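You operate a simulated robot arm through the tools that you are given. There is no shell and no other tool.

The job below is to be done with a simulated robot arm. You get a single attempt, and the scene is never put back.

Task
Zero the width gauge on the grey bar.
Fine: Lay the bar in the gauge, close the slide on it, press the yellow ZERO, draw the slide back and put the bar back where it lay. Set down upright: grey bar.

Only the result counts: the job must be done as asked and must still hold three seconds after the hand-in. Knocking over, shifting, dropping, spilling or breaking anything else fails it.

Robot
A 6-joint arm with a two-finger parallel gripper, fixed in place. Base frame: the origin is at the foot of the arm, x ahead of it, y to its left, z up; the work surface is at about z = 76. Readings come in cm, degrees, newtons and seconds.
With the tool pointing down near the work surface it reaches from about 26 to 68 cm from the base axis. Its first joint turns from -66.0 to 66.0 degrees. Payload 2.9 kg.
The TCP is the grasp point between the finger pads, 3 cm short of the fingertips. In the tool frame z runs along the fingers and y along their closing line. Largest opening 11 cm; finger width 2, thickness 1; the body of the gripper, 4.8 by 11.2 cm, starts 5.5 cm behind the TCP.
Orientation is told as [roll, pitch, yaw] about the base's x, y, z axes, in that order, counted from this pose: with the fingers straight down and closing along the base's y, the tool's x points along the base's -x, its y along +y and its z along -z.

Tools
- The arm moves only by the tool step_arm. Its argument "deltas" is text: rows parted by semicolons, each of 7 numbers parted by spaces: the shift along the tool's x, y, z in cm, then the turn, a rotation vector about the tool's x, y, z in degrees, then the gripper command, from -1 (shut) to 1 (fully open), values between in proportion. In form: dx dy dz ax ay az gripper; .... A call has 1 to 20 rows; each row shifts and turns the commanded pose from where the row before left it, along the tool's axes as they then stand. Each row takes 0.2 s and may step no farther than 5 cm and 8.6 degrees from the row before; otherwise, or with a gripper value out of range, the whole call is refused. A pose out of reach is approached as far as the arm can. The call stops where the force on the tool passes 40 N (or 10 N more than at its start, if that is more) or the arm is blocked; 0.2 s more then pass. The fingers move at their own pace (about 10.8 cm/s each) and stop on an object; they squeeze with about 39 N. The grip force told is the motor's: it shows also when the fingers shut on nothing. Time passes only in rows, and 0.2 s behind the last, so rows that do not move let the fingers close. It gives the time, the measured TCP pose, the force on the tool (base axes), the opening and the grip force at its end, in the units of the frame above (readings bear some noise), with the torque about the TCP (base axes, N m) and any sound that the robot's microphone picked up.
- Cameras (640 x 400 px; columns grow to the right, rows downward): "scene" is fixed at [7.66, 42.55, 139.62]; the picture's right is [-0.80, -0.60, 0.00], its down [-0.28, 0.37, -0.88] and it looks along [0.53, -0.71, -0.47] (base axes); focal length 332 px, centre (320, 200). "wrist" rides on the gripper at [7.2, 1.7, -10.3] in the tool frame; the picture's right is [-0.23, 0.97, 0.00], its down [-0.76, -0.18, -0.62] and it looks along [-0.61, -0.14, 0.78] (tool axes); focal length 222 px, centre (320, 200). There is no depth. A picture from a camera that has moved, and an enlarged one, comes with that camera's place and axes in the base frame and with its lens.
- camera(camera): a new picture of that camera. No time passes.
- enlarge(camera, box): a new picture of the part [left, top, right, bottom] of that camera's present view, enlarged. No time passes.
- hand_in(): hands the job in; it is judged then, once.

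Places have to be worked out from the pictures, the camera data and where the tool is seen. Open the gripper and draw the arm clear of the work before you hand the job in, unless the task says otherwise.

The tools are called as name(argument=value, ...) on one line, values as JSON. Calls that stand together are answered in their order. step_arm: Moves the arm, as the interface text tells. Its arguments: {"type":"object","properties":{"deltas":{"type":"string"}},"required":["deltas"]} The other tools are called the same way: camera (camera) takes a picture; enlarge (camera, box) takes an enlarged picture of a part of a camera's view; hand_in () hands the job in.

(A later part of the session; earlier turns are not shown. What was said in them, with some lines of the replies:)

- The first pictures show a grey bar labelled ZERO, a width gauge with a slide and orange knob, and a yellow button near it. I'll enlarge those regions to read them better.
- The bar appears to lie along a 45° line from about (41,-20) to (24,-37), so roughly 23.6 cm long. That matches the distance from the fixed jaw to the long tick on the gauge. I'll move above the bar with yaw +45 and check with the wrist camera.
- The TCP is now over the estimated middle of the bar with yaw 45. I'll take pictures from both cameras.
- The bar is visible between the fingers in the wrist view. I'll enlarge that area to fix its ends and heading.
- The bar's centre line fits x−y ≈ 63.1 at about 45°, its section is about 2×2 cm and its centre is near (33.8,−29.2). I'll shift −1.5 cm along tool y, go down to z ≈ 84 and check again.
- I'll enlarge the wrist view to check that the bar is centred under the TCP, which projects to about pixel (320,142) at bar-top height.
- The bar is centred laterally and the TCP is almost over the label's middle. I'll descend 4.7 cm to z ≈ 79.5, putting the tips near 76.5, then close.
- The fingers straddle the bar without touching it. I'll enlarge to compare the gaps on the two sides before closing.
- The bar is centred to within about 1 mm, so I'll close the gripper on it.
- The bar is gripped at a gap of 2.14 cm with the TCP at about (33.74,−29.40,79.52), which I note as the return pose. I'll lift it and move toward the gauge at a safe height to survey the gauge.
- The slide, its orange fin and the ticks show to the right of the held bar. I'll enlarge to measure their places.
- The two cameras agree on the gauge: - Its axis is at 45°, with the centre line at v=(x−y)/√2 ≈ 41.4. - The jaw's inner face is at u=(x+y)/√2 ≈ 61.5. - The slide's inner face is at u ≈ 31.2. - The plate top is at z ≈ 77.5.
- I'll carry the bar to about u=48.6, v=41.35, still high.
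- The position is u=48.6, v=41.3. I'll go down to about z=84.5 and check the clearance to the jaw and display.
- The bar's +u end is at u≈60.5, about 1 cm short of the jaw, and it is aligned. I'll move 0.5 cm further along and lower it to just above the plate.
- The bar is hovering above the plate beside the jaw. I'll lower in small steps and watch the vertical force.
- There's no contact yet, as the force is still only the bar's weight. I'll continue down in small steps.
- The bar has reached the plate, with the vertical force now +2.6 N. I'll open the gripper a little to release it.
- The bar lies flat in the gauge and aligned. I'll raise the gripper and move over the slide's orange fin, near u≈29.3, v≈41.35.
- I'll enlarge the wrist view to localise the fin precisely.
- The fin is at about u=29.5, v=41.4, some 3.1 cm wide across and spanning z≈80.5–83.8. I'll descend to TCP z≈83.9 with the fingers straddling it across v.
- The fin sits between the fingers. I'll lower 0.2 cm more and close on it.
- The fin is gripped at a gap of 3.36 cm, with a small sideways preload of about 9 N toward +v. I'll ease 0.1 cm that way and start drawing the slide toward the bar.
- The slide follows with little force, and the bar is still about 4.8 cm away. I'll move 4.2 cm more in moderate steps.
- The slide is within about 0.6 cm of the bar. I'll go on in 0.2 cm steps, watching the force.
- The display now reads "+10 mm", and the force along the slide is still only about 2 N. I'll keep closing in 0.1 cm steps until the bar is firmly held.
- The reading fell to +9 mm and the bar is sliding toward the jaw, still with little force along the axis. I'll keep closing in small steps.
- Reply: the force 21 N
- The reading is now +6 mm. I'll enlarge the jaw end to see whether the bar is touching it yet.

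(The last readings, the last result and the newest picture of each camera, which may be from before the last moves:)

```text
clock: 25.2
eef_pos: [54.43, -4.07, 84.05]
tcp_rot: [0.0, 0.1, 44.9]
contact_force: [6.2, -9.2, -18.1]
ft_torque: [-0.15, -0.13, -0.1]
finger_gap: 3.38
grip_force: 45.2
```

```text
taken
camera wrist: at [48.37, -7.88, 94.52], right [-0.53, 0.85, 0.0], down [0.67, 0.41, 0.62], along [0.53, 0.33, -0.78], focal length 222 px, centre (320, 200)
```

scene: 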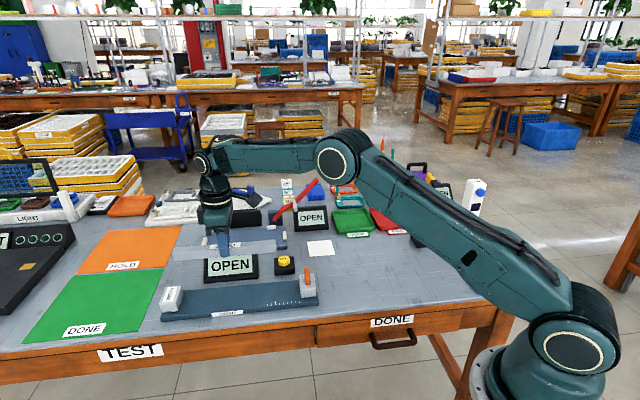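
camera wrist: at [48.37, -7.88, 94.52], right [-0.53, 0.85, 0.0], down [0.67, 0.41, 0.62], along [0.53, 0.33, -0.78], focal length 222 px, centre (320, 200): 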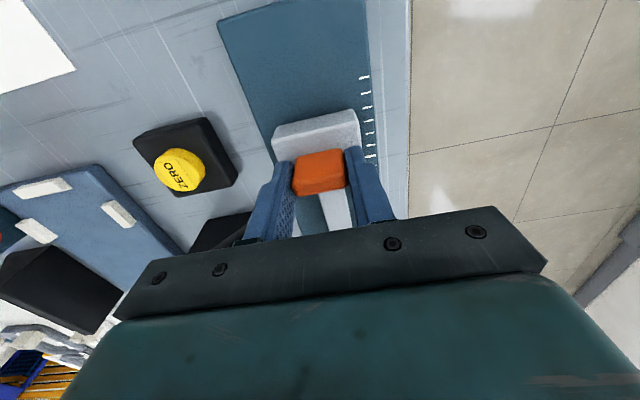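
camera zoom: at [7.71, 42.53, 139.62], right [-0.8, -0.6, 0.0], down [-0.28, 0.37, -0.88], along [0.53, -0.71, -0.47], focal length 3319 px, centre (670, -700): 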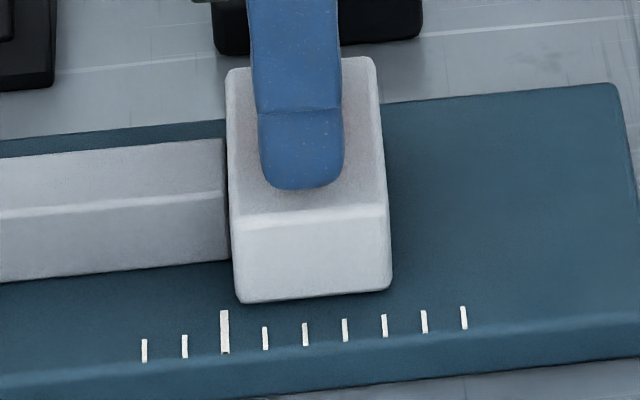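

By measurement the bar end is still about 0.4 cm short of the jaw. I'll ease the preload slightly, going down 0.1 and 0.05 toward +v, and push on in 0.1 cm steps.

step_arm(deltas="-0.1 -0.05 0.1 0 0 0 -1; -0.1 0 0 0 0 0 -1; 0 0 0 0 0 0 -1")

enlarge(camera="scene", box=[155, 240, 255, 320])

```text
clock: 26.0
eef_pos: [54.73, -3.81, 84.12]
tcp_rot: [0.1, 0.0, 45.0]
contact_force: [-2.8, -1.4, 2.1]
ft_torque: [-0.75, 1.0, -0.37]
finger_gap: 3.38
grip_force: 45.0
```

```text
5.00 times, centred on (205, 280) of scene
camera zoom: at [7.66, 42.55, 139.62], right [-0.8, -0.6, 0.0], down [-0.28, 0.37, -0.88], along [0.53, -0.71, -0.47], focal length 1659 px, centre (895, -200)
```

zoom: 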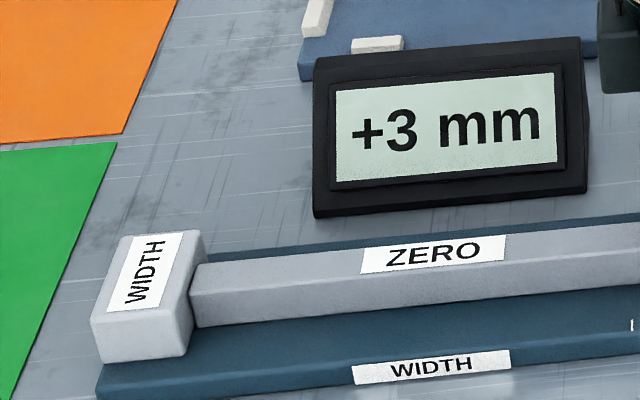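

The reading is +3 mm with only about 3 N along the axis. I'll continue in 0.1 cm steps.

step_arm(deltas="-0.1 0 0 0 0 0 -1; 0 0 0 0 0 0 -1")

enlarge(camera="scene", box=[155, 240, 255, 320])

```text
clock: 26.6
eef_pos: [54.82, -3.87, 84.13]
tcp_rot: [0.0, 0.0, 45.1]
contact_force: [-7.7, -0.7, 9.9]
ft_torque: [-0.18, 0.5, 0.15]
finger_gap: 3.38
grip_force: 45.1
```

```text
5.00 times, centred on (205, 280) of scene
camera zoom: at [7.63, 42.55, 139.62], right [-0.8, -0.6, 0.0], down [-0.28, 0.37, -0.89], along [0.53, -0.71, -0.47], focal length 1659 px, centre (895, -200)
```

zoom: 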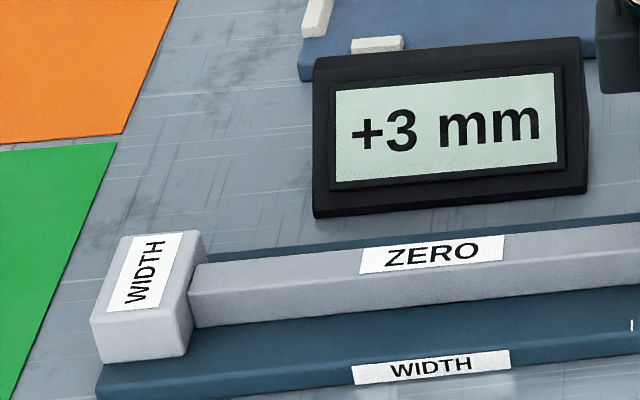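

The reading held at +3 mm while the axial force rose to about 6 N, so the bar may have met the jaw. One more 0.1 cm step will confirm it.

step_arm(deltas="-0.1 0 0 0 0 0 -1; 0 0 0 0 0 0 -1")

enlarge(camera="scene", box=[155, 240, 255, 320])

enlarge(camera="scene", box=[155, 280, 205, 320])

enlarge(camera="scene", box=[260, 270, 310, 310])

```text
clock: 27.2
eef_pos: [54.72, -3.94, 84.19]
tcp_rot: [0.0, 0.1, 44.9]
contact_force: [-19.8, -4.7, 17.4]
ft_torque: [0.57, -0.32, 0.29]
finger_gap: 3.36
grip_force: 45.4
```

```text
5.00 times, centred on (205, 280) of scene
camera zoom: at [7.59, 42.54, 139.63], right [-0.8, -0.6, 0.0], down [-0.28, 0.37, -0.89], along [0.53, -0.71, -0.47], focal length 1659 px, centre (895, -200)
```

zoom: 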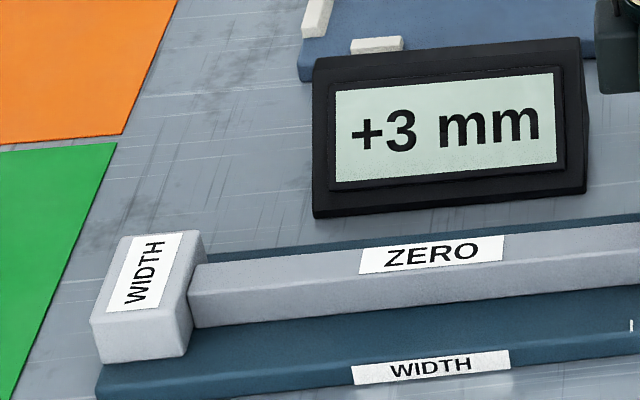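

```text
10.00 times, centred on (180, 300) of scene
camera zoom: at [7.59, 42.54, 139.63], right [-0.8, -0.6, 0.0], down [-0.28, 0.37, -0.89], along [0.53, -0.71, -0.47], focal length 3319 px, centre (1720, -800)
```

zoom: 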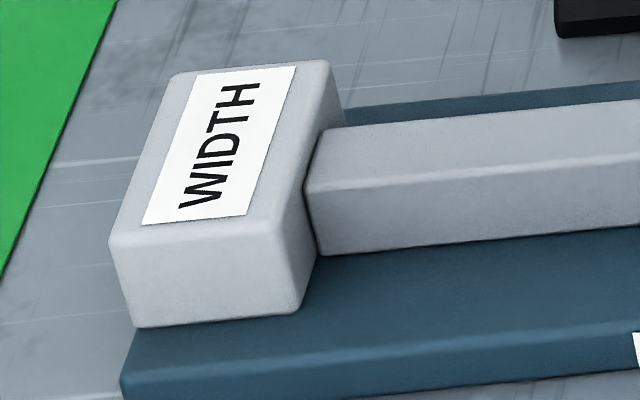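

```text
10.00 times, centred on (285, 290) of scene
camera zoom: at [7.59, 42.54, 139.63], right [-0.8, -0.6, 0.0], down [-0.28, 0.37, -0.89], along [0.53, -0.71, -0.47], focal length 3319 px, centre (670, -700)
```

zoom: 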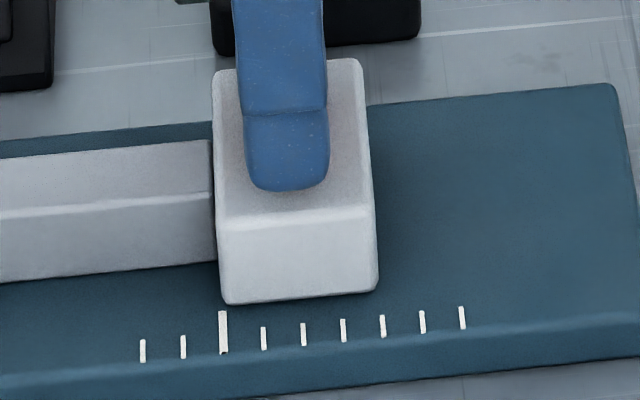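

The bar is now against the jaw, with the axial force at about 17 N and the reading steady at +3 mm. I'll relax the preload slightly and open the fingers off the fin.

step_arm(deltas="0.07 0 0 0 0 0 -1; 0 0 0 0 0 0 -0.3; 0 0 0 0 0 0 0.1; 0 0 0 0 0 0 0.2; 0 0 0 0 0 0 0.2")

enlarge(camera="scene", box=[150, 220, 340, 330])

```text
clock: 28.4
eef_pos: [54.81, -3.9, 84.08]
tcp_rot: [0.0, 0.0, 45.0]
contact_force: [-0.6, -0.4, -0.1]
ft_torque: [0.0, 0.0, -0.02]
finger_gap: 6.6
grip_force: 0.3
```

```text
3.37 times, centred on (245, 275) of scene
camera zoom: at [7.66, 42.55, 139.62], right [-0.8, -0.6, 0.0], down [-0.28, 0.37, -0.88], along [0.53, -0.71, -0.47], focal length 1118 px, centre (573, -53)
```

zoom: 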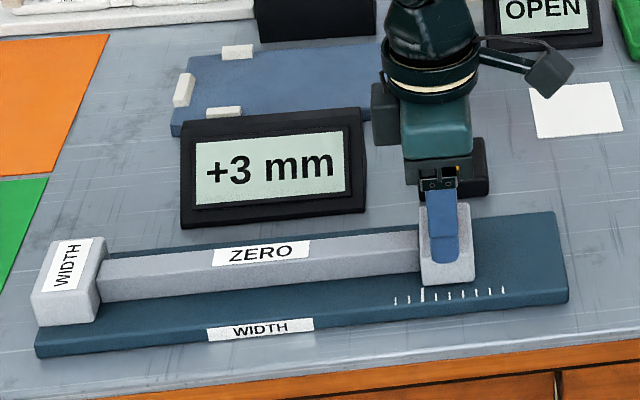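

The slide holds at +3 mm with the bar clamped. I'll lift clear, close the fingers and move over the yellow button, estimated at (61.45,−12.2) with its top at z≈80.

step_arm(deltas="0 0 -2 0 0 0 0.2; 0 0 -4 0 0 0 0.2; 0 0 -4 0 0 0 0.2; 0.4 -3.6 0 0 0 0 -1; 0.4 -3.5 0 0 0 0 -1; 0.35 -3.46 0 0 0 0 -1; 0 0 0 0 0 0 -1; 0 0 0 0 0 0 -1")

camera(camera="wrist")

camera(camera="scene")

```text
clock: 30.2
eef_pos: [61.48, -12.19, 94.09]
tcp_rot: [0.0, 0.0, 45.0]
contact_force: [-0.2, -0.5, 1.1]
ft_torque: [0.01, 0.02, 0.0]
finger_gap: 0.0
grip_force: 37.7
```

```text
taken
camera wrist: at [55.26, -16.06, 104.41], right [-0.53, 0.85, 0.0], down [0.66, 0.41, 0.62], along [0.53, 0.33, -0.78], focal length 222 px, centre (320, 200)
```

wrist: 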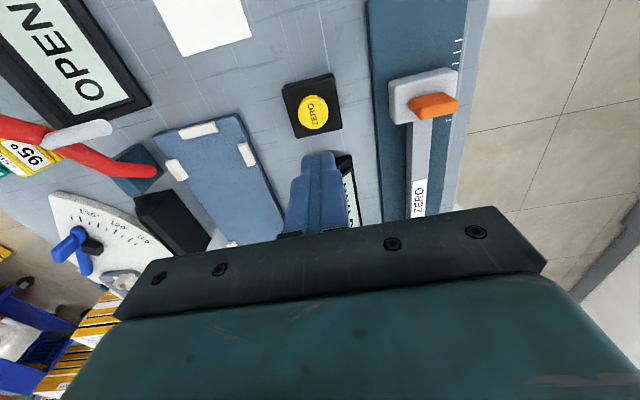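

```text
taken
```

scene: 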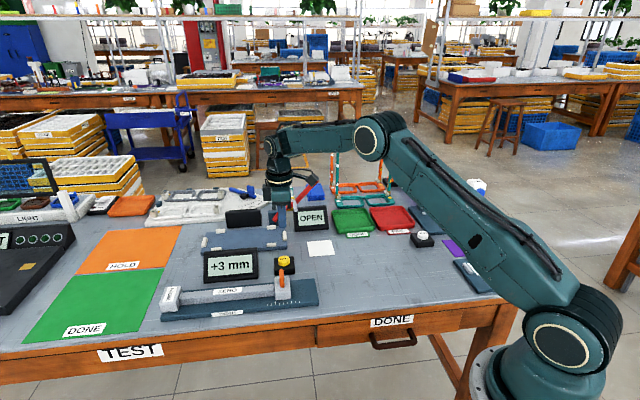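

The button lies close to the TCP's vertical projection. I'll enlarge to refine its centre before pressing.

enlarge(camera="wrist", box=[270, 60, 370, 160])

enlarge(camera="scene", box=[255, 230, 315, 290])

```text
4.00 times, centred on (320, 110) of wrist
camera zoom: at [55.26, -16.06, 104.41], right [-0.53, 0.85, 0.0], down [0.66, 0.41, 0.62], along [0.53, 0.33, -0.78], focal length 888 px, centre (320, 560)
```

zoom: 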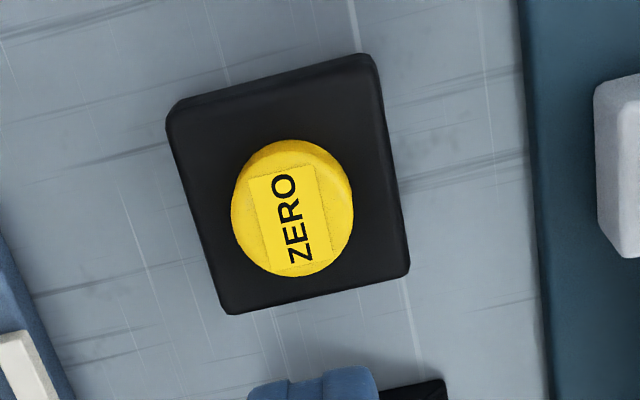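

```text
6.67 times, centred on (285, 260) of scene
camera zoom: at [7.66, 42.55, 139.62], right [-0.8, -0.6, 0.0], down [-0.28, 0.37, -0.88], along [0.53, -0.71, -0.47], focal length 2212 px, centre (553, -200)
```

zoom: 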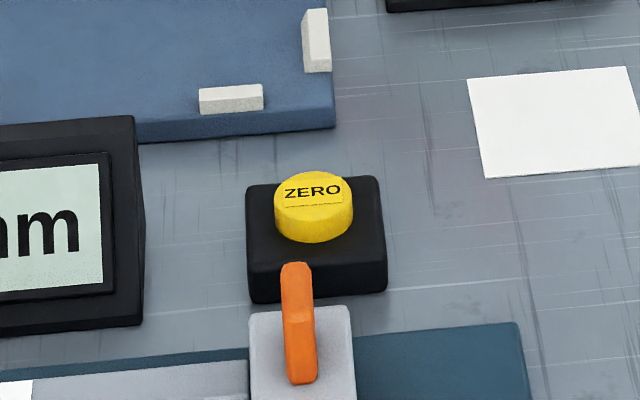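

Combining both views puts the button at about (62.3,−12.65) with its top at z≈79.2. I'll correct by −0.25 in x and −0.9 in y (tool axes) and go down to about 0.9 cm above it.

step_arm(deltas="-0.25 -0.9 0 0 0 0 -1; 0 0 4 0 0 0 -1; 0 0 4 0 0 0 -1; 0 0 3 0 0 0 -1; 0 0 0 0 0 0 -1")

enlarge(camera="scene", box=[225, 220, 325, 300])

enlarge(camera="wrist", box=[220, 100, 420, 240])

```text
clock: 31.4
eef_pos: [62.18, -12.5, 83.03]
tcp_rot: [0.1, 0.1, 44.9]
contact_force: [-0.2, 0.6, 0.2]
ft_torque: [-0.03, 0.03, -0.01]
finger_gap: 0.0
grip_force: 37.4
```

```text
5.00 times, centred on (275, 260) of scene
camera zoom: at [7.66, 42.55, 139.62], right [-0.8, -0.6, 0.0], down [-0.28, 0.37, -0.88], along [0.53, -0.71, -0.47], focal length 1659 px, centre (545, -100)
```

zoom: 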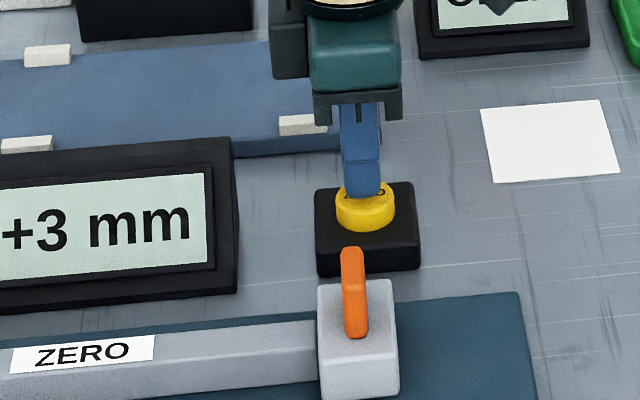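

```text
2.86 times, centred on (320, 170) of wrist
camera zoom: at [56.0, -16.37, 93.38], right [-0.53, 0.85, 0.0], down [0.66, 0.41, 0.62], along [0.53, 0.33, -0.78], focal length 635 px, centre (320, 286)
```

zoom: 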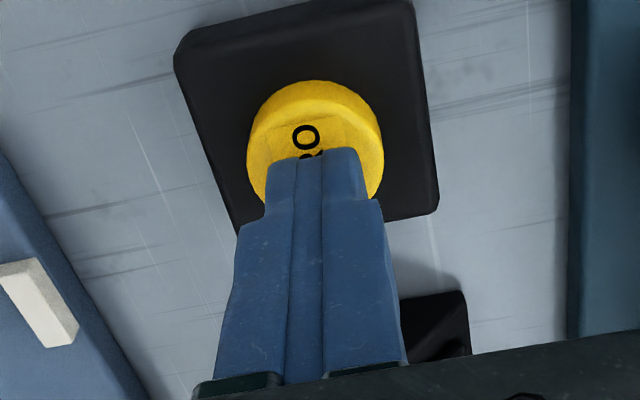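

The closed tips are right above the button. I'll lower in 0.2 cm steps.

step_arm(deltas="0 0 0.2 0 0 0 -1; 0 0 0.2 0 0 0 -1; 0 0 0.2 0 0 0 -1; 0 0 0 0 0 0 -1")

```text
clock: 32.4
eef_pos: [62.38, -12.62, 82.57]
tcp_rot: [-0.1, 0.0, 44.9]
contact_force: [-0.2, 0.4, 1.0]
ft_torque: [0.01, 0.0, -0.04]
finger_gap: 0.01
grip_force: 37.1
```

There's no contact yet, so I'll continue in small steps, watching the force and any sound.

step_arm(deltas="0 0 0.15 0 0 0 -1; 0 0 0.15 0 0 0 -1; 0 0 0 0 0 0 -1")

enlarge(camera="scene", box=[195, 240, 305, 300])

```text
clock: 33.2
eef_pos: [62.31, -12.63, 82.12]
tcp_rot: [0.1, 0.0, 45.1]
contact_force: [-1.1, 0.2, 3.2]
ft_torque: [0.04, 0.03, 0.0]
finger_gap: 0.0
grip_force: 37.1
heard: click
```

```text
5.82 times, centred on (250, 270) of scene
camera zoom: at [7.66, 42.55, 139.62], right [-0.8, -0.6, 0.0], down [-0.28, 0.37, -0.88], along [0.53, -0.71, -0.47], focal length 1931 px, centre (727, -207)
```

zoom: 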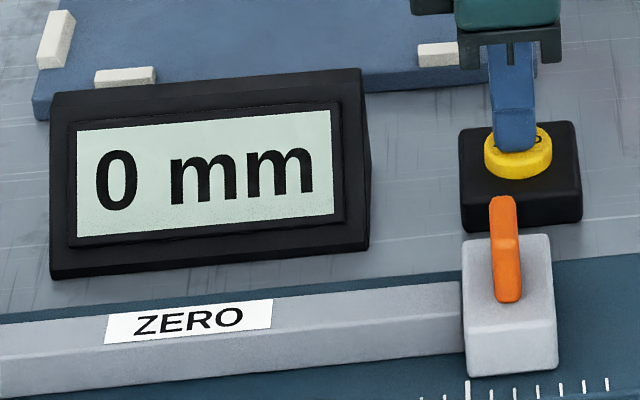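

A click was heard and the display reads "0 mm". I'll lift off, return over the fin and open the fingers on the way.

step_arm(deltas="0 0 -2 0 0 0 -1; 0 0 -4 0 0 0 -1; 0 0 -4 0 0 0 -1; 0 0 -1.9 0 0 0 -1; -0.3 3.82 0 0 0 0 -0.2; -0.3 3.82 0 0 0 0 0.2; -0.3 3.82 0 0 0 0 0.2; 0 0 0 0 0 0 0.2")

enlarge(camera="scene", box=[150, 200, 340, 330])

enlarge(camera="wrist", box=[220, 40, 420, 240])

```text
clock: 35.0
eef_pos: [54.83, -3.81, 94.02]
tcp_rot: [0.0, 0.0, 45.1]
contact_force: [0.3, 0.1, 0.9]
ft_torque: [0.03, 0.0, -0.02]
finger_gap: 6.6
grip_force: 0.0
```

```text
3.08 times, centred on (245, 265) of scene
camera zoom: at [7.66, 42.55, 139.62], right [-0.8, -0.6, 0.0], down [-0.28, 0.37, -0.88], along [0.53, -0.71, -0.47], focal length 1021 px, centre (551, 0)
```

zoom: 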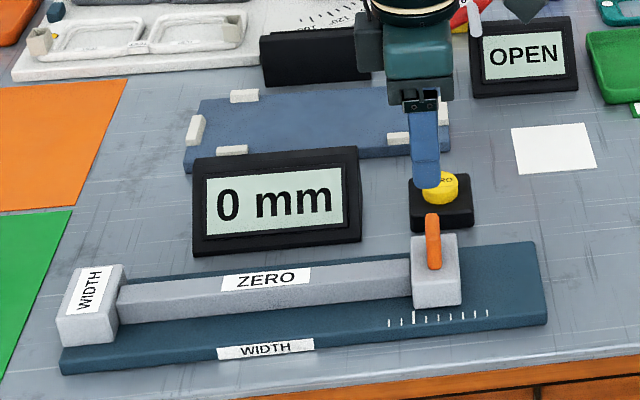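

```text
2.00 times, centred on (320, 140) of wrist
camera zoom: at [48.62, -7.65, 104.4], right [-0.53, 0.85, 0.0], down [0.66, 0.41, 0.62], along [0.53, 0.33, -0.78], focal length 444 px, centre (320, 320)
```

zoom: 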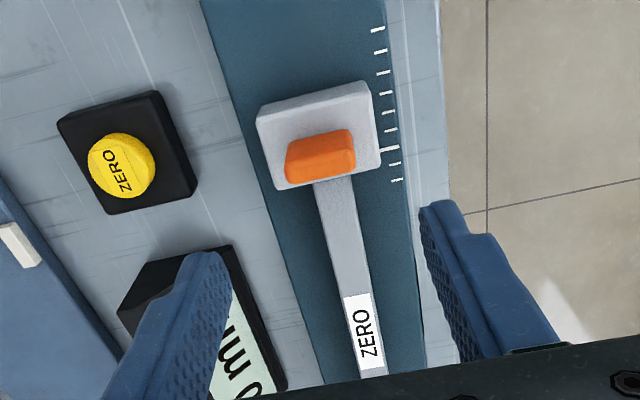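

The display still shows 0 mm and the fin is under the TCP. I'll descend 9.9 cm and grip the fin.

step_arm(deltas="0 0 4 0 0 0 0.2; 0 0 3.5 0 0 0 0.2; 0 0 1.7 0 0 0 0.2; 0 0 0.6 0 0 0 0.2; 0 0 0 0 0 0 -1; 0 0 0 0 0 0 -1; 0 0 0 0 0 0 -1")

enlarge(camera="scene", box=[150, 220, 340, 330])

```text
clock: 36.6
eef_pos: [54.82, -3.95, 84.19]
tcp_rot: [0.0, 0.0, 45.0]
contact_force: [-4.1, 3.0, -2.5]
ft_torque: [0.26, -0.5, -0.02]
finger_gap: 3.4
grip_force: 44.7
```

```text
3.37 times, centred on (245, 275) of scene
camera zoom: at [7.66, 42.56, 139.62], right [-0.8, -0.6, 0.0], down [-0.28, 0.37, -0.88], along [0.53, -0.71, -0.47], focal length 1118 px, centre (573, -53)
```

zoom: 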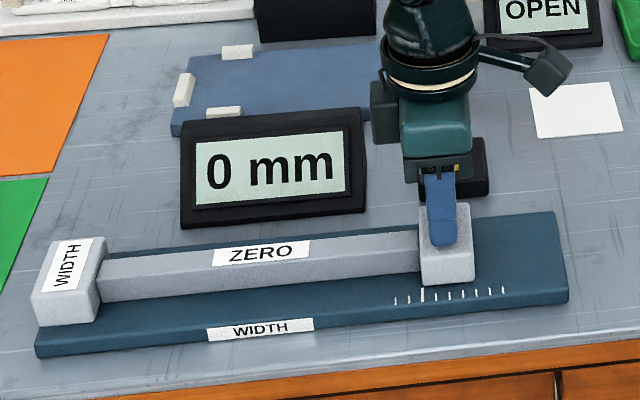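

The fin is gripped. I'll draw the slide back along −u, 6.3 cm in moderate steps.

step_arm(deltas="0.3 0.03 0 0 0 0 -1; 0.6 0 0 0 0 0 -1; 0.7 0 0 0 0 0 -1; 0.7 0 0 0 0 0 -1; 0.7 0 0 0 0 0 -1; 0.7 0 0 0 0 0 -1; 0.7 0 0 0 0 0 -1; 0.7 0 0 0 0 0 -1; 0.7 0 0 0 0 0 -1; 0.5 0 0 0 0 0 -1; 0 0 0 0 0 0 -1")

enlarge(camera="scene", box=[150, 220, 340, 330])

```text
clock: 39.0
eef_pos: [50.32, -8.42, 84.28]
tcp_rot: [0.1, -0.1, 45.0]
contact_force: [0.1, 0.7, -15.7]
ft_torque: [0.33, -0.57, -0.3]
finger_gap: 3.37
grip_force: 45.1
```

```text
3.37 times, centred on (245, 275) of scene
camera zoom: at [7.69, 42.55, 139.62], right [-0.8, -0.6, 0.0], down [-0.28, 0.37, -0.88], along [0.53, -0.71, -0.47], focal length 1118 px, centre (573, -53)
```

zoom: 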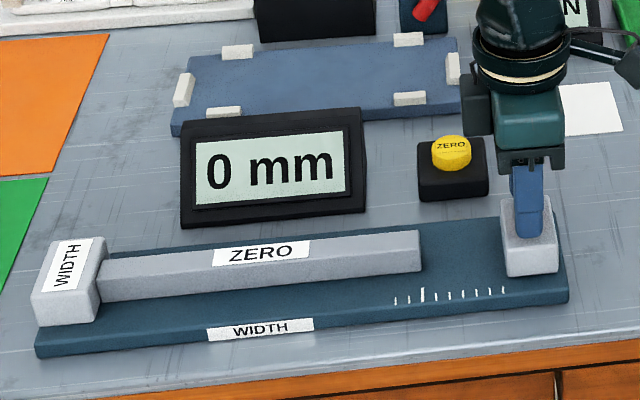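

The slide is essentially back at its starting spot, about 0.2 cm short. I'll finish that gently and release the fin.

step_arm(deltas="0.1 0 0 0 0 0 -1; 0.1 0 0 0 0 0 -1; 0 0 0 0 0 0 -1; 0 0 0 0 0 0 -0.2; 0 0 0 0 0 0 0.2; 0 0 0 0 0 0 0.2")

enlarge(camera="scene", box=[150, 220, 340, 330])

enlarge(camera="wrist", box=[220, 80, 420, 240])

```text
clock: 40.4
eef_pos: [50.08, -8.43, 84.22]
tcp_rot: [0.0, -0.1, 45.0]
contact_force: [-0.2, 0.0, 0.8]
ft_torque: [-0.01, -0.01, 0.02]
finger_gap: 6.6
grip_force: 0.1
```

```text
3.37 times, centred on (245, 275) of scene
camera zoom: at [7.66, 42.55, 139.62], right [-0.8, -0.6, 0.0], down [-0.28, 0.37, -0.88], along [0.53, -0.71, -0.47], focal length 1118 px, centre (573, -53)
```

zoom: 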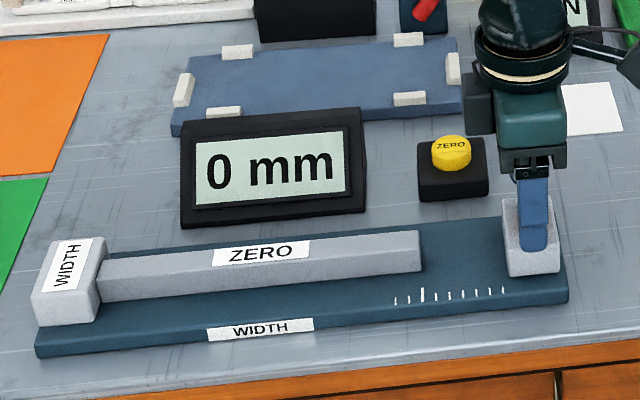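

```text
2.50 times, centred on (320, 160) of wrist
camera zoom: at [44.03, -12.24, 94.65], right [-0.53, 0.85, 0.0], down [0.66, 0.41, 0.62], along [0.53, 0.33, -0.78], focal length 555 px, centre (320, 300)
```

zoom: 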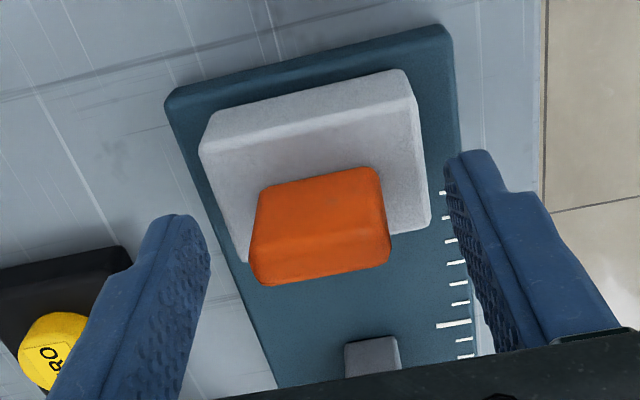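

The slide is back in place, the display holds 0 mm and the bar rests against the jaw. I'll raise the gripper and measure how far the bar shifted before regrasping.

step_arm(deltas="0 0 -2 0 0 0 0.2; 0 0 -4 0 0 0 0.2; 0 0 -4 0 0 0 0.2; -4.3 0.12 0 0 0 0 0.2; -4 0 0 0 0 0 0; -4 0 0 0 0 0 0; -4 0 0 0 0 0 0; -4 0 0 0 0 0 0; 0 0 0 0 0 0 0")

enlarge(camera="scene", box=[250, 230, 340, 310])

enlarge(camera="scene", box=[150, 200, 340, 330])

camera(camera="wrist")

```text
clock: 42.4
eef_pos: [64.49, 5.84, 94.28]
tcp_rot: [0.0, 0.1, 45.0]
contact_force: [-0.2, -0.1, 0.0]
ft_torque: [-0.01, 0.03, 0.02]
finger_gap: 5.5
grip_force: 0.1
```

```text
5.00 times, centred on (295, 270) of scene
camera zoom: at [7.66, 42.55, 139.62], right [-0.8, -0.6, 0.0], down [-0.28, 0.37, -0.88], along [0.53, -0.71, -0.47], focal length 1659 px, centre (445, -150)
```

zoom: 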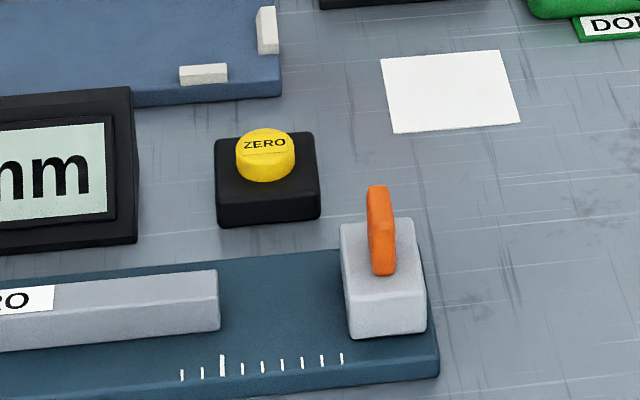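

```text
3.08 times, centred on (245, 265) of scene
camera zoom: at [7.66, 42.55, 139.62], right [-0.8, -0.6, 0.0], down [-0.28, 0.37, -0.88], along [0.53, -0.71, -0.47], focal length 1021 px, centre (551, 0)
```

zoom: 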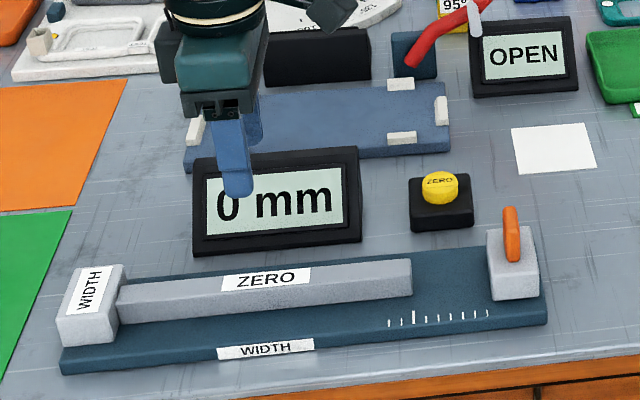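

```text
taken
camera wrist: at [58.36, 2.13, 104.68], right [-0.53, 0.85, 0.0], down [0.66, 0.41, 0.62], along [0.53, 0.33, -0.78], focal length 222 px, centre (320, 200)
```

wrist: 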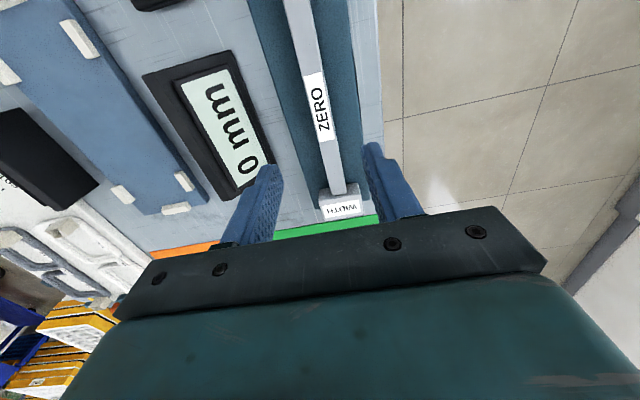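

Comparing pictures, the bar moved about 0.8 cm in the gauge, so matching my original grip means TCP u≈49.85, and I'm at 49.8. I'll descend over the bar and compare the label position with the first grasp.

step_arm(deltas="0 0 4 0 0 0 0; 0 0 4 0 0 0 0; 0 0 3 0 0 0 0; 0 0 1.5 0 0 0 0; 0 0 0.6 0 0 0 0; 0 0 0 0 0 0 0")

enlarge(camera="wrist", box=[220, 0, 420, 240])

enlarge(camera="scene", box=[150, 230, 340, 330])

```text
clock: 43.8
eef_pos: [64.55, 5.81, 81.16]
tcp_rot: [0.0, 0.0, 45.0]
contact_force: [0.0, -0.2, -0.1]
ft_torque: [-0.04, 0.01, -0.02]
finger_gap: 5.5
grip_force: 0.1
```

```text
1.67 times, centred on (320, 120) of wrist
camera zoom: at [58.32, 2.16, 91.53], right [-0.53, 0.85, 0.0], down [0.66, 0.41, 0.62], along [0.53, 0.33, -0.78], focal length 370 px, centre (320, 333)
```

zoom: 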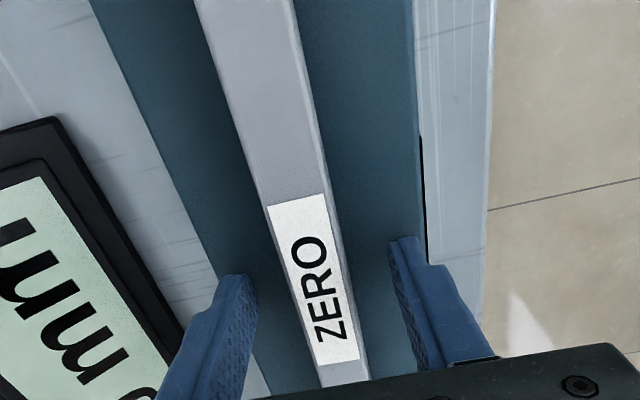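

```text
3.37 times, centred on (245, 280) of scene
camera zoom: at [7.66, 42.55, 139.62], right [-0.8, -0.6, 0.0], down [-0.28, 0.37, -0.88], along [0.53, -0.71, -0.47], focal length 1118 px, centre (573, -70)
```

zoom: 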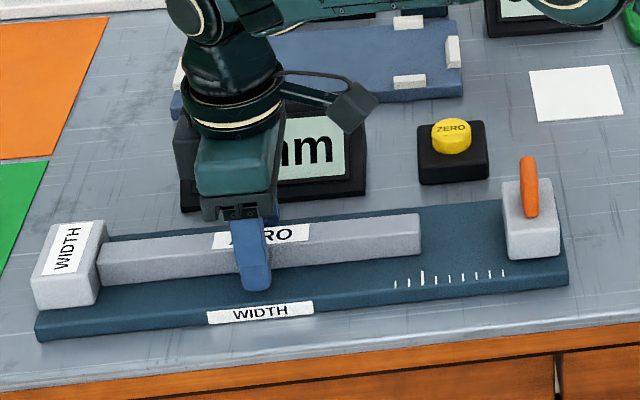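

The label sits at the same pixels as in the first grasp, so the regrasp matches. I'll close on the bar.

step_arm(deltas="0 0 0 0 0 0 -1; 0 0 0 0 0 0 -1; 0 0 0 0 0 0 -1")

enlarge(camera="wrist", box=[220, 0, 420, 240])

```text
clock: 44.6
eef_pos: [64.57, 5.94, 81.21]
tcp_rot: [0.0, -0.1, 45.0]
contact_force: [-0.2, 0.6, -1.5]
ft_torque: [0.0, -0.05, 0.03]
finger_gap: 2.15
grip_force: 39.1
```

```text
1.67 times, centred on (320, 120) of wrist
camera zoom: at [58.31, 2.17, 91.54], right [-0.53, 0.85, 0.0], down [0.66, 0.41, 0.62], along [0.53, 0.33, -0.78], focal length 370 px, centre (320, 333)
```

zoom: 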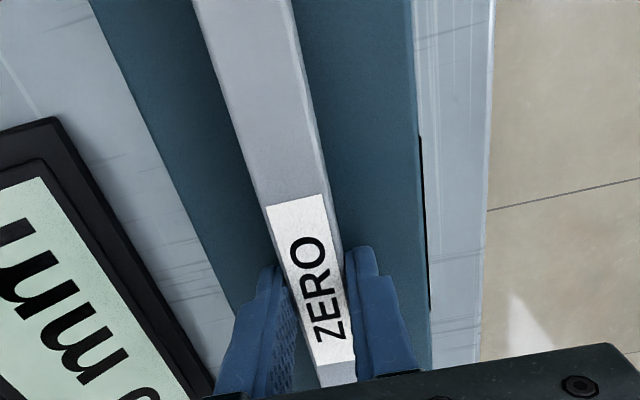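

The grip matches the first one. I'll ease off the jaw, lift and carry the bar back above its original place, at u=3.07, v=44.65.

step_arm(deltas="0.2 0 -0.3 0 0 0 -1; 0.3 0 -1 0 0 0 -1; 0 0 -4 0 0 0 -1; 0 0 -4 0 0 0 -1; 0 0 -4.5 0 0 0 -1; 3 -0.3 0 0 0 0 -1; 4.32 -0.3 0 0 0 0 -1; 4.32 -0.3 0 0 0 0 -1; 4.32 -0.3 0 0 0 0 -1; 4.32 -0.3 0 0 0 0 -1; 4.32 -0.3 0 0 0 0 -1; 4.32 -0.3 0 0 0 0 -1; 4.32 -0.3 0 0 0 0 -1; 4.32 -0.3 0 0 0 0 -1; 4.32 -0.3 0 0 0 0 -1; 4.35 -0.3 0 0 0 0 -1; 0 0 0 0 0 0 -1; 0 0 0 0 0 0 -1")

camera(camera="scene")

enlarge(camera="wrist", box=[220, 0, 420, 240])

```text
clock: 48.4
eef_pos: [33.77, -29.3, 94.92]
tcp_rot: [0.0, 0.0, 45.0]
contact_force: [0.7, 0.7, -3.6]
ft_torque: [-0.01, 0.01, -0.01]
finger_gap: 2.16
grip_force: 38.8
```

```text
taken
```

scene: 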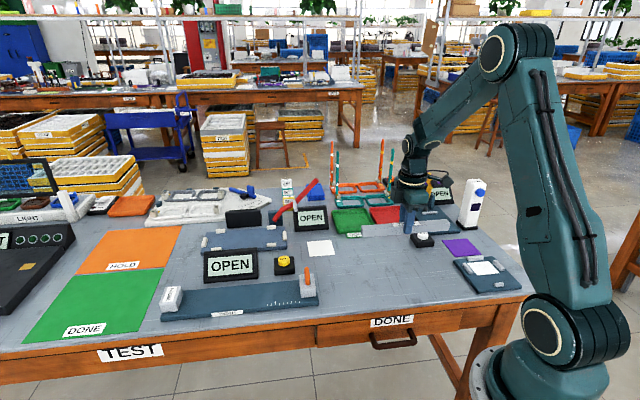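

```text
1.67 times, centred on (320, 120) of wrist
camera zoom: at [27.59, -33.19, 105.29], right [-0.53, 0.85, 0.0], down [0.66, 0.41, 0.62], along [0.53, 0.33, -0.78], focal length 370 px, centre (320, 333)
```

zoom: 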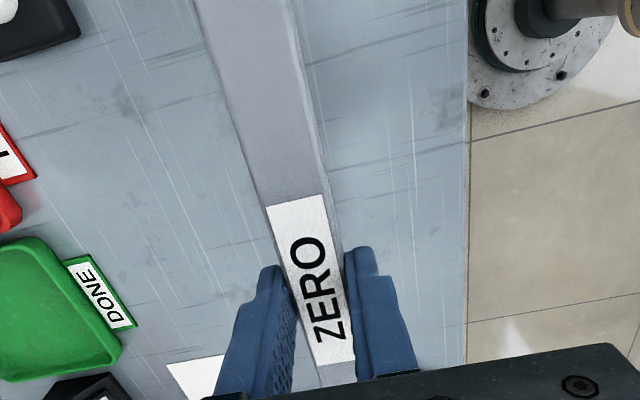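

The bar is back over its original spot, and the display reads OPEN again as expected. I'll lower to about 1 cm above the table, then go gently.

step_arm(deltas="0 0 4 0 0 0 -1; 0 0 4 0 0 0 -1; 0 0 4 0 0 0 -1; 0 0 2.3 0 0 0 -1; 0 0 0.5 0 0 0 -1; 0 0 0 0 0 0 -1")

enlarge(camera="scene", box=[340, 200, 460, 300])

```text
clock: 49.8
eef_pos: [33.74, -29.39, 80.07]
tcp_rot: [0.1, 0.0, 45.1]
contact_force: [0.3, 0.4, -3.3]
ft_torque: [-0.02, -0.02, -0.01]
finger_gap: 2.16
grip_force: 38.7
```

```text
4.00 times, centred on (400, 250) of scene
camera zoom: at [7.67, 42.55, 139.62], right [-0.8, -0.6, 0.0], down [-0.28, 0.37, -0.88], along [0.53, -0.71, -0.47], focal length 1328 px, centre (0, 0)
```

zoom: 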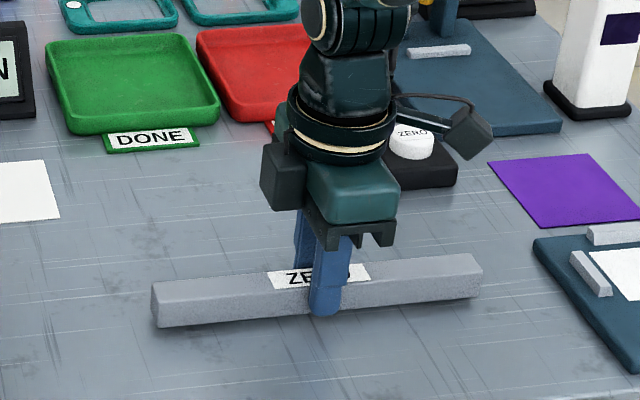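

The bar is about half a centimetre above the table at its old spot. I'll lower in small steps until it touches.

step_arm(deltas="0 0 0.2 0 0 0 -1; 0 0 0.2 0 0 0 -1; 0 0 0.12 0 0 0 -1; 0 0 0 0 0 0 -1")

```text
clock: 50.8
eef_pos: [33.81, -29.31, 79.73]
tcp_rot: [0.0, 0.0, 45.0]
contact_force: [0.6, -0.3, -3.3]
ft_torque: [0.01, 0.01, 0.05]
finger_gap: 2.13
grip_force: 38.7
```

There's still no contact, as the force is just the bar's weight. A little lower.

step_arm(deltas="0 0 0.1 0 0 0 -1; 0 0 0.08 0 0 0 -1; 0 0 0 0 0 0 -1")

```text
clock: 51.6
eef_pos: [33.81, -29.56, 79.5]
tcp_rot: [-0.1, 0.0, 45.1]
contact_force: [-2.5, 3.9, 18.8]
ft_torque: [0.02, 0.3, 0.0]
finger_gap: 2.14
grip_force: 39.5
```

The bar has touched down, with the vertical force at +19 N. I'll ease up 0.06 cm and open the fingers slowly.

step_arm(deltas="0 0 -0.06 0 0 0 -1; 0 0 0 0 0 0 -0.5; 0 0 0 0 0 0 -0.2; 0 0 0 0 0 0 0.1; 0 0 0 0 0 0 0.1")

enlarge(camera="scene", box=[340, 200, 460, 300])

enlarge(camera="wrist", box=[220, 100, 420, 240])

```text
clock: 52.8
eef_pos: [33.78, -29.53, 79.52]
tcp_rot: [0.0, 0.0, 45.0]
contact_force: [-0.3, -0.1, -0.4]
ft_torque: [0.0, -0.01, 0.01]
finger_gap: 6.06
grip_force: 0.0
```

```text
4.00 times, centred on (400, 250) of scene
camera zoom: at [7.66, 42.55, 139.62], right [-0.8, -0.6, 0.0], down [-0.28, 0.37, -0.88], along [0.53, -0.71, -0.47], focal length 1328 px, centre (0, 0)
```

zoom: 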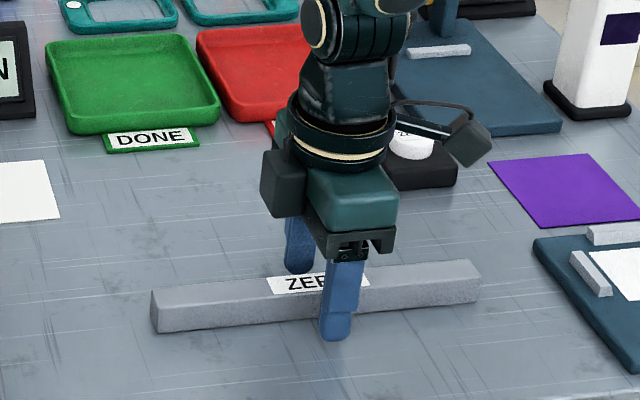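

```text
2.86 times, centred on (320, 170) of wrist
camera zoom: at [27.54, -33.19, 89.9], right [-0.53, 0.85, 0.0], down [0.66, 0.41, 0.62], along [0.53, 0.33, -0.78], focal length 635 px, centre (320, 286)
```

zoom: 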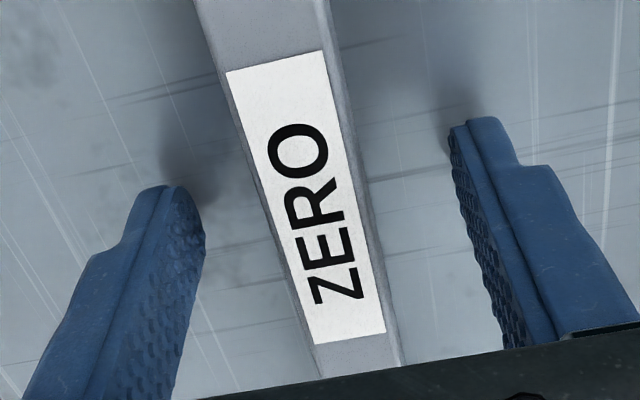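

The bar stands at the same pixels as before the job. I'll open further, raise straight up and draw the arm clear to a high pose, then check the whole scene.

step_arm(deltas="0 0 -1 0 0 0 0.1; 0 0 -3 0 0 0 0.1; 0 0 -4 0 0 0 0.5; 0 0 -4 0 0 0 1; 0 0 -4 0 0 0 1; 0 0 -4 0 0 0 1; 0 0 -4 0 0 0 1; 0 0 0 0 0 0 1")

camera(camera="scene")

enlarge(camera="scene", box=[340, 240, 460, 300])

enlarge(camera="scene", box=[150, 230, 350, 355])

```text
clock: 54.6
eef_pos: [33.83, -29.46, 103.66]
tcp_rot: [0.0, 0.1, 45.0]
contact_force: [0.3, -0.2, 0.4]
ft_torque: [0.02, -0.01, -0.01]
finger_gap: 11.0
grip_force: 0.1
```

```text
taken
```

scene: 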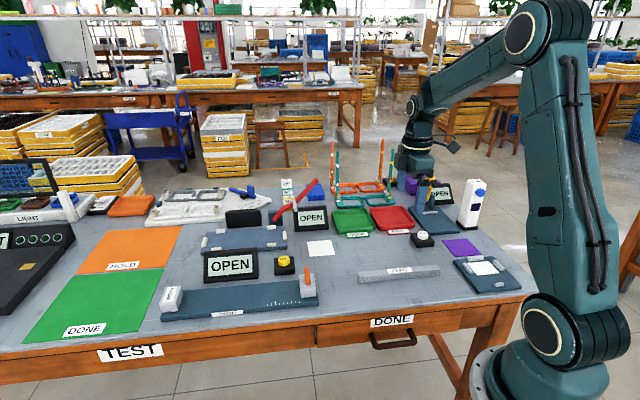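

```text
5.33 times, centred on (400, 270) of scene
camera zoom: at [7.66, 42.55, 139.62], right [-0.8, -0.6, 0.0], down [-0.28, 0.37, -0.88], along [0.53, -0.71, -0.47], focal length 1770 px, centre (-107, -173)
```

zoom: 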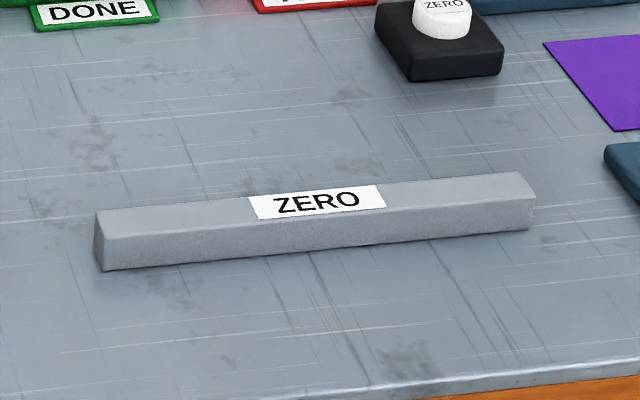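

```text
3.20 times, centred on (250, 292) of scene
camera zoom: at [7.66, 42.55, 139.62], right [-0.8, -0.6, 0.0], down [-0.28, 0.37, -0.88], along [0.53, -0.71, -0.47], focal length 1062 px, centre (544, -96)
```

zoom: 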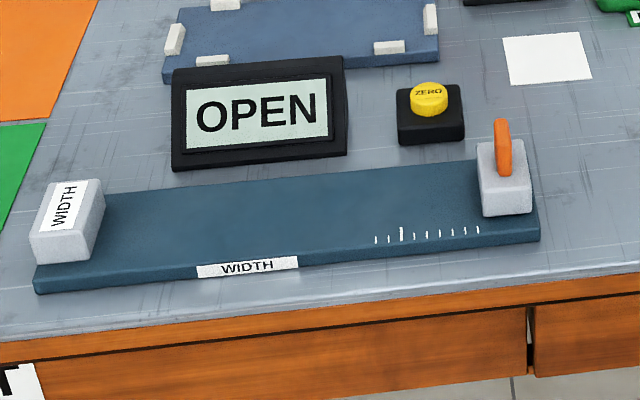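

The bar lies label-up within about 1 mm of where it was and the slide is fully drawn back. The gauge was zeroed (click heard, display read 0 mm), nothing else has moved, and the gripper is open and high above the table. I'm handing in.

hand_in()

```text
The job is handed in.
```

The width gauge is zeroed on the grey bar, and I have handed the job in; no verdict has come back yet.

- **Zeroing:** With the bar in the gauge and the slide closed on it, the display read +3 mm. I pressed the yellow ZERO, heard a click, and the display went to 0 mm.
- **Slide:** I drew it back to where it started. The display shows OPEN again now that the gauge is empty.
- **Bar:** It is back on the table, label up, within about 1 mm of its original place going by the pictures.
- **Everything else:** The last pictures show nothing else moved. The gripper is open and about 25 cm above the table.
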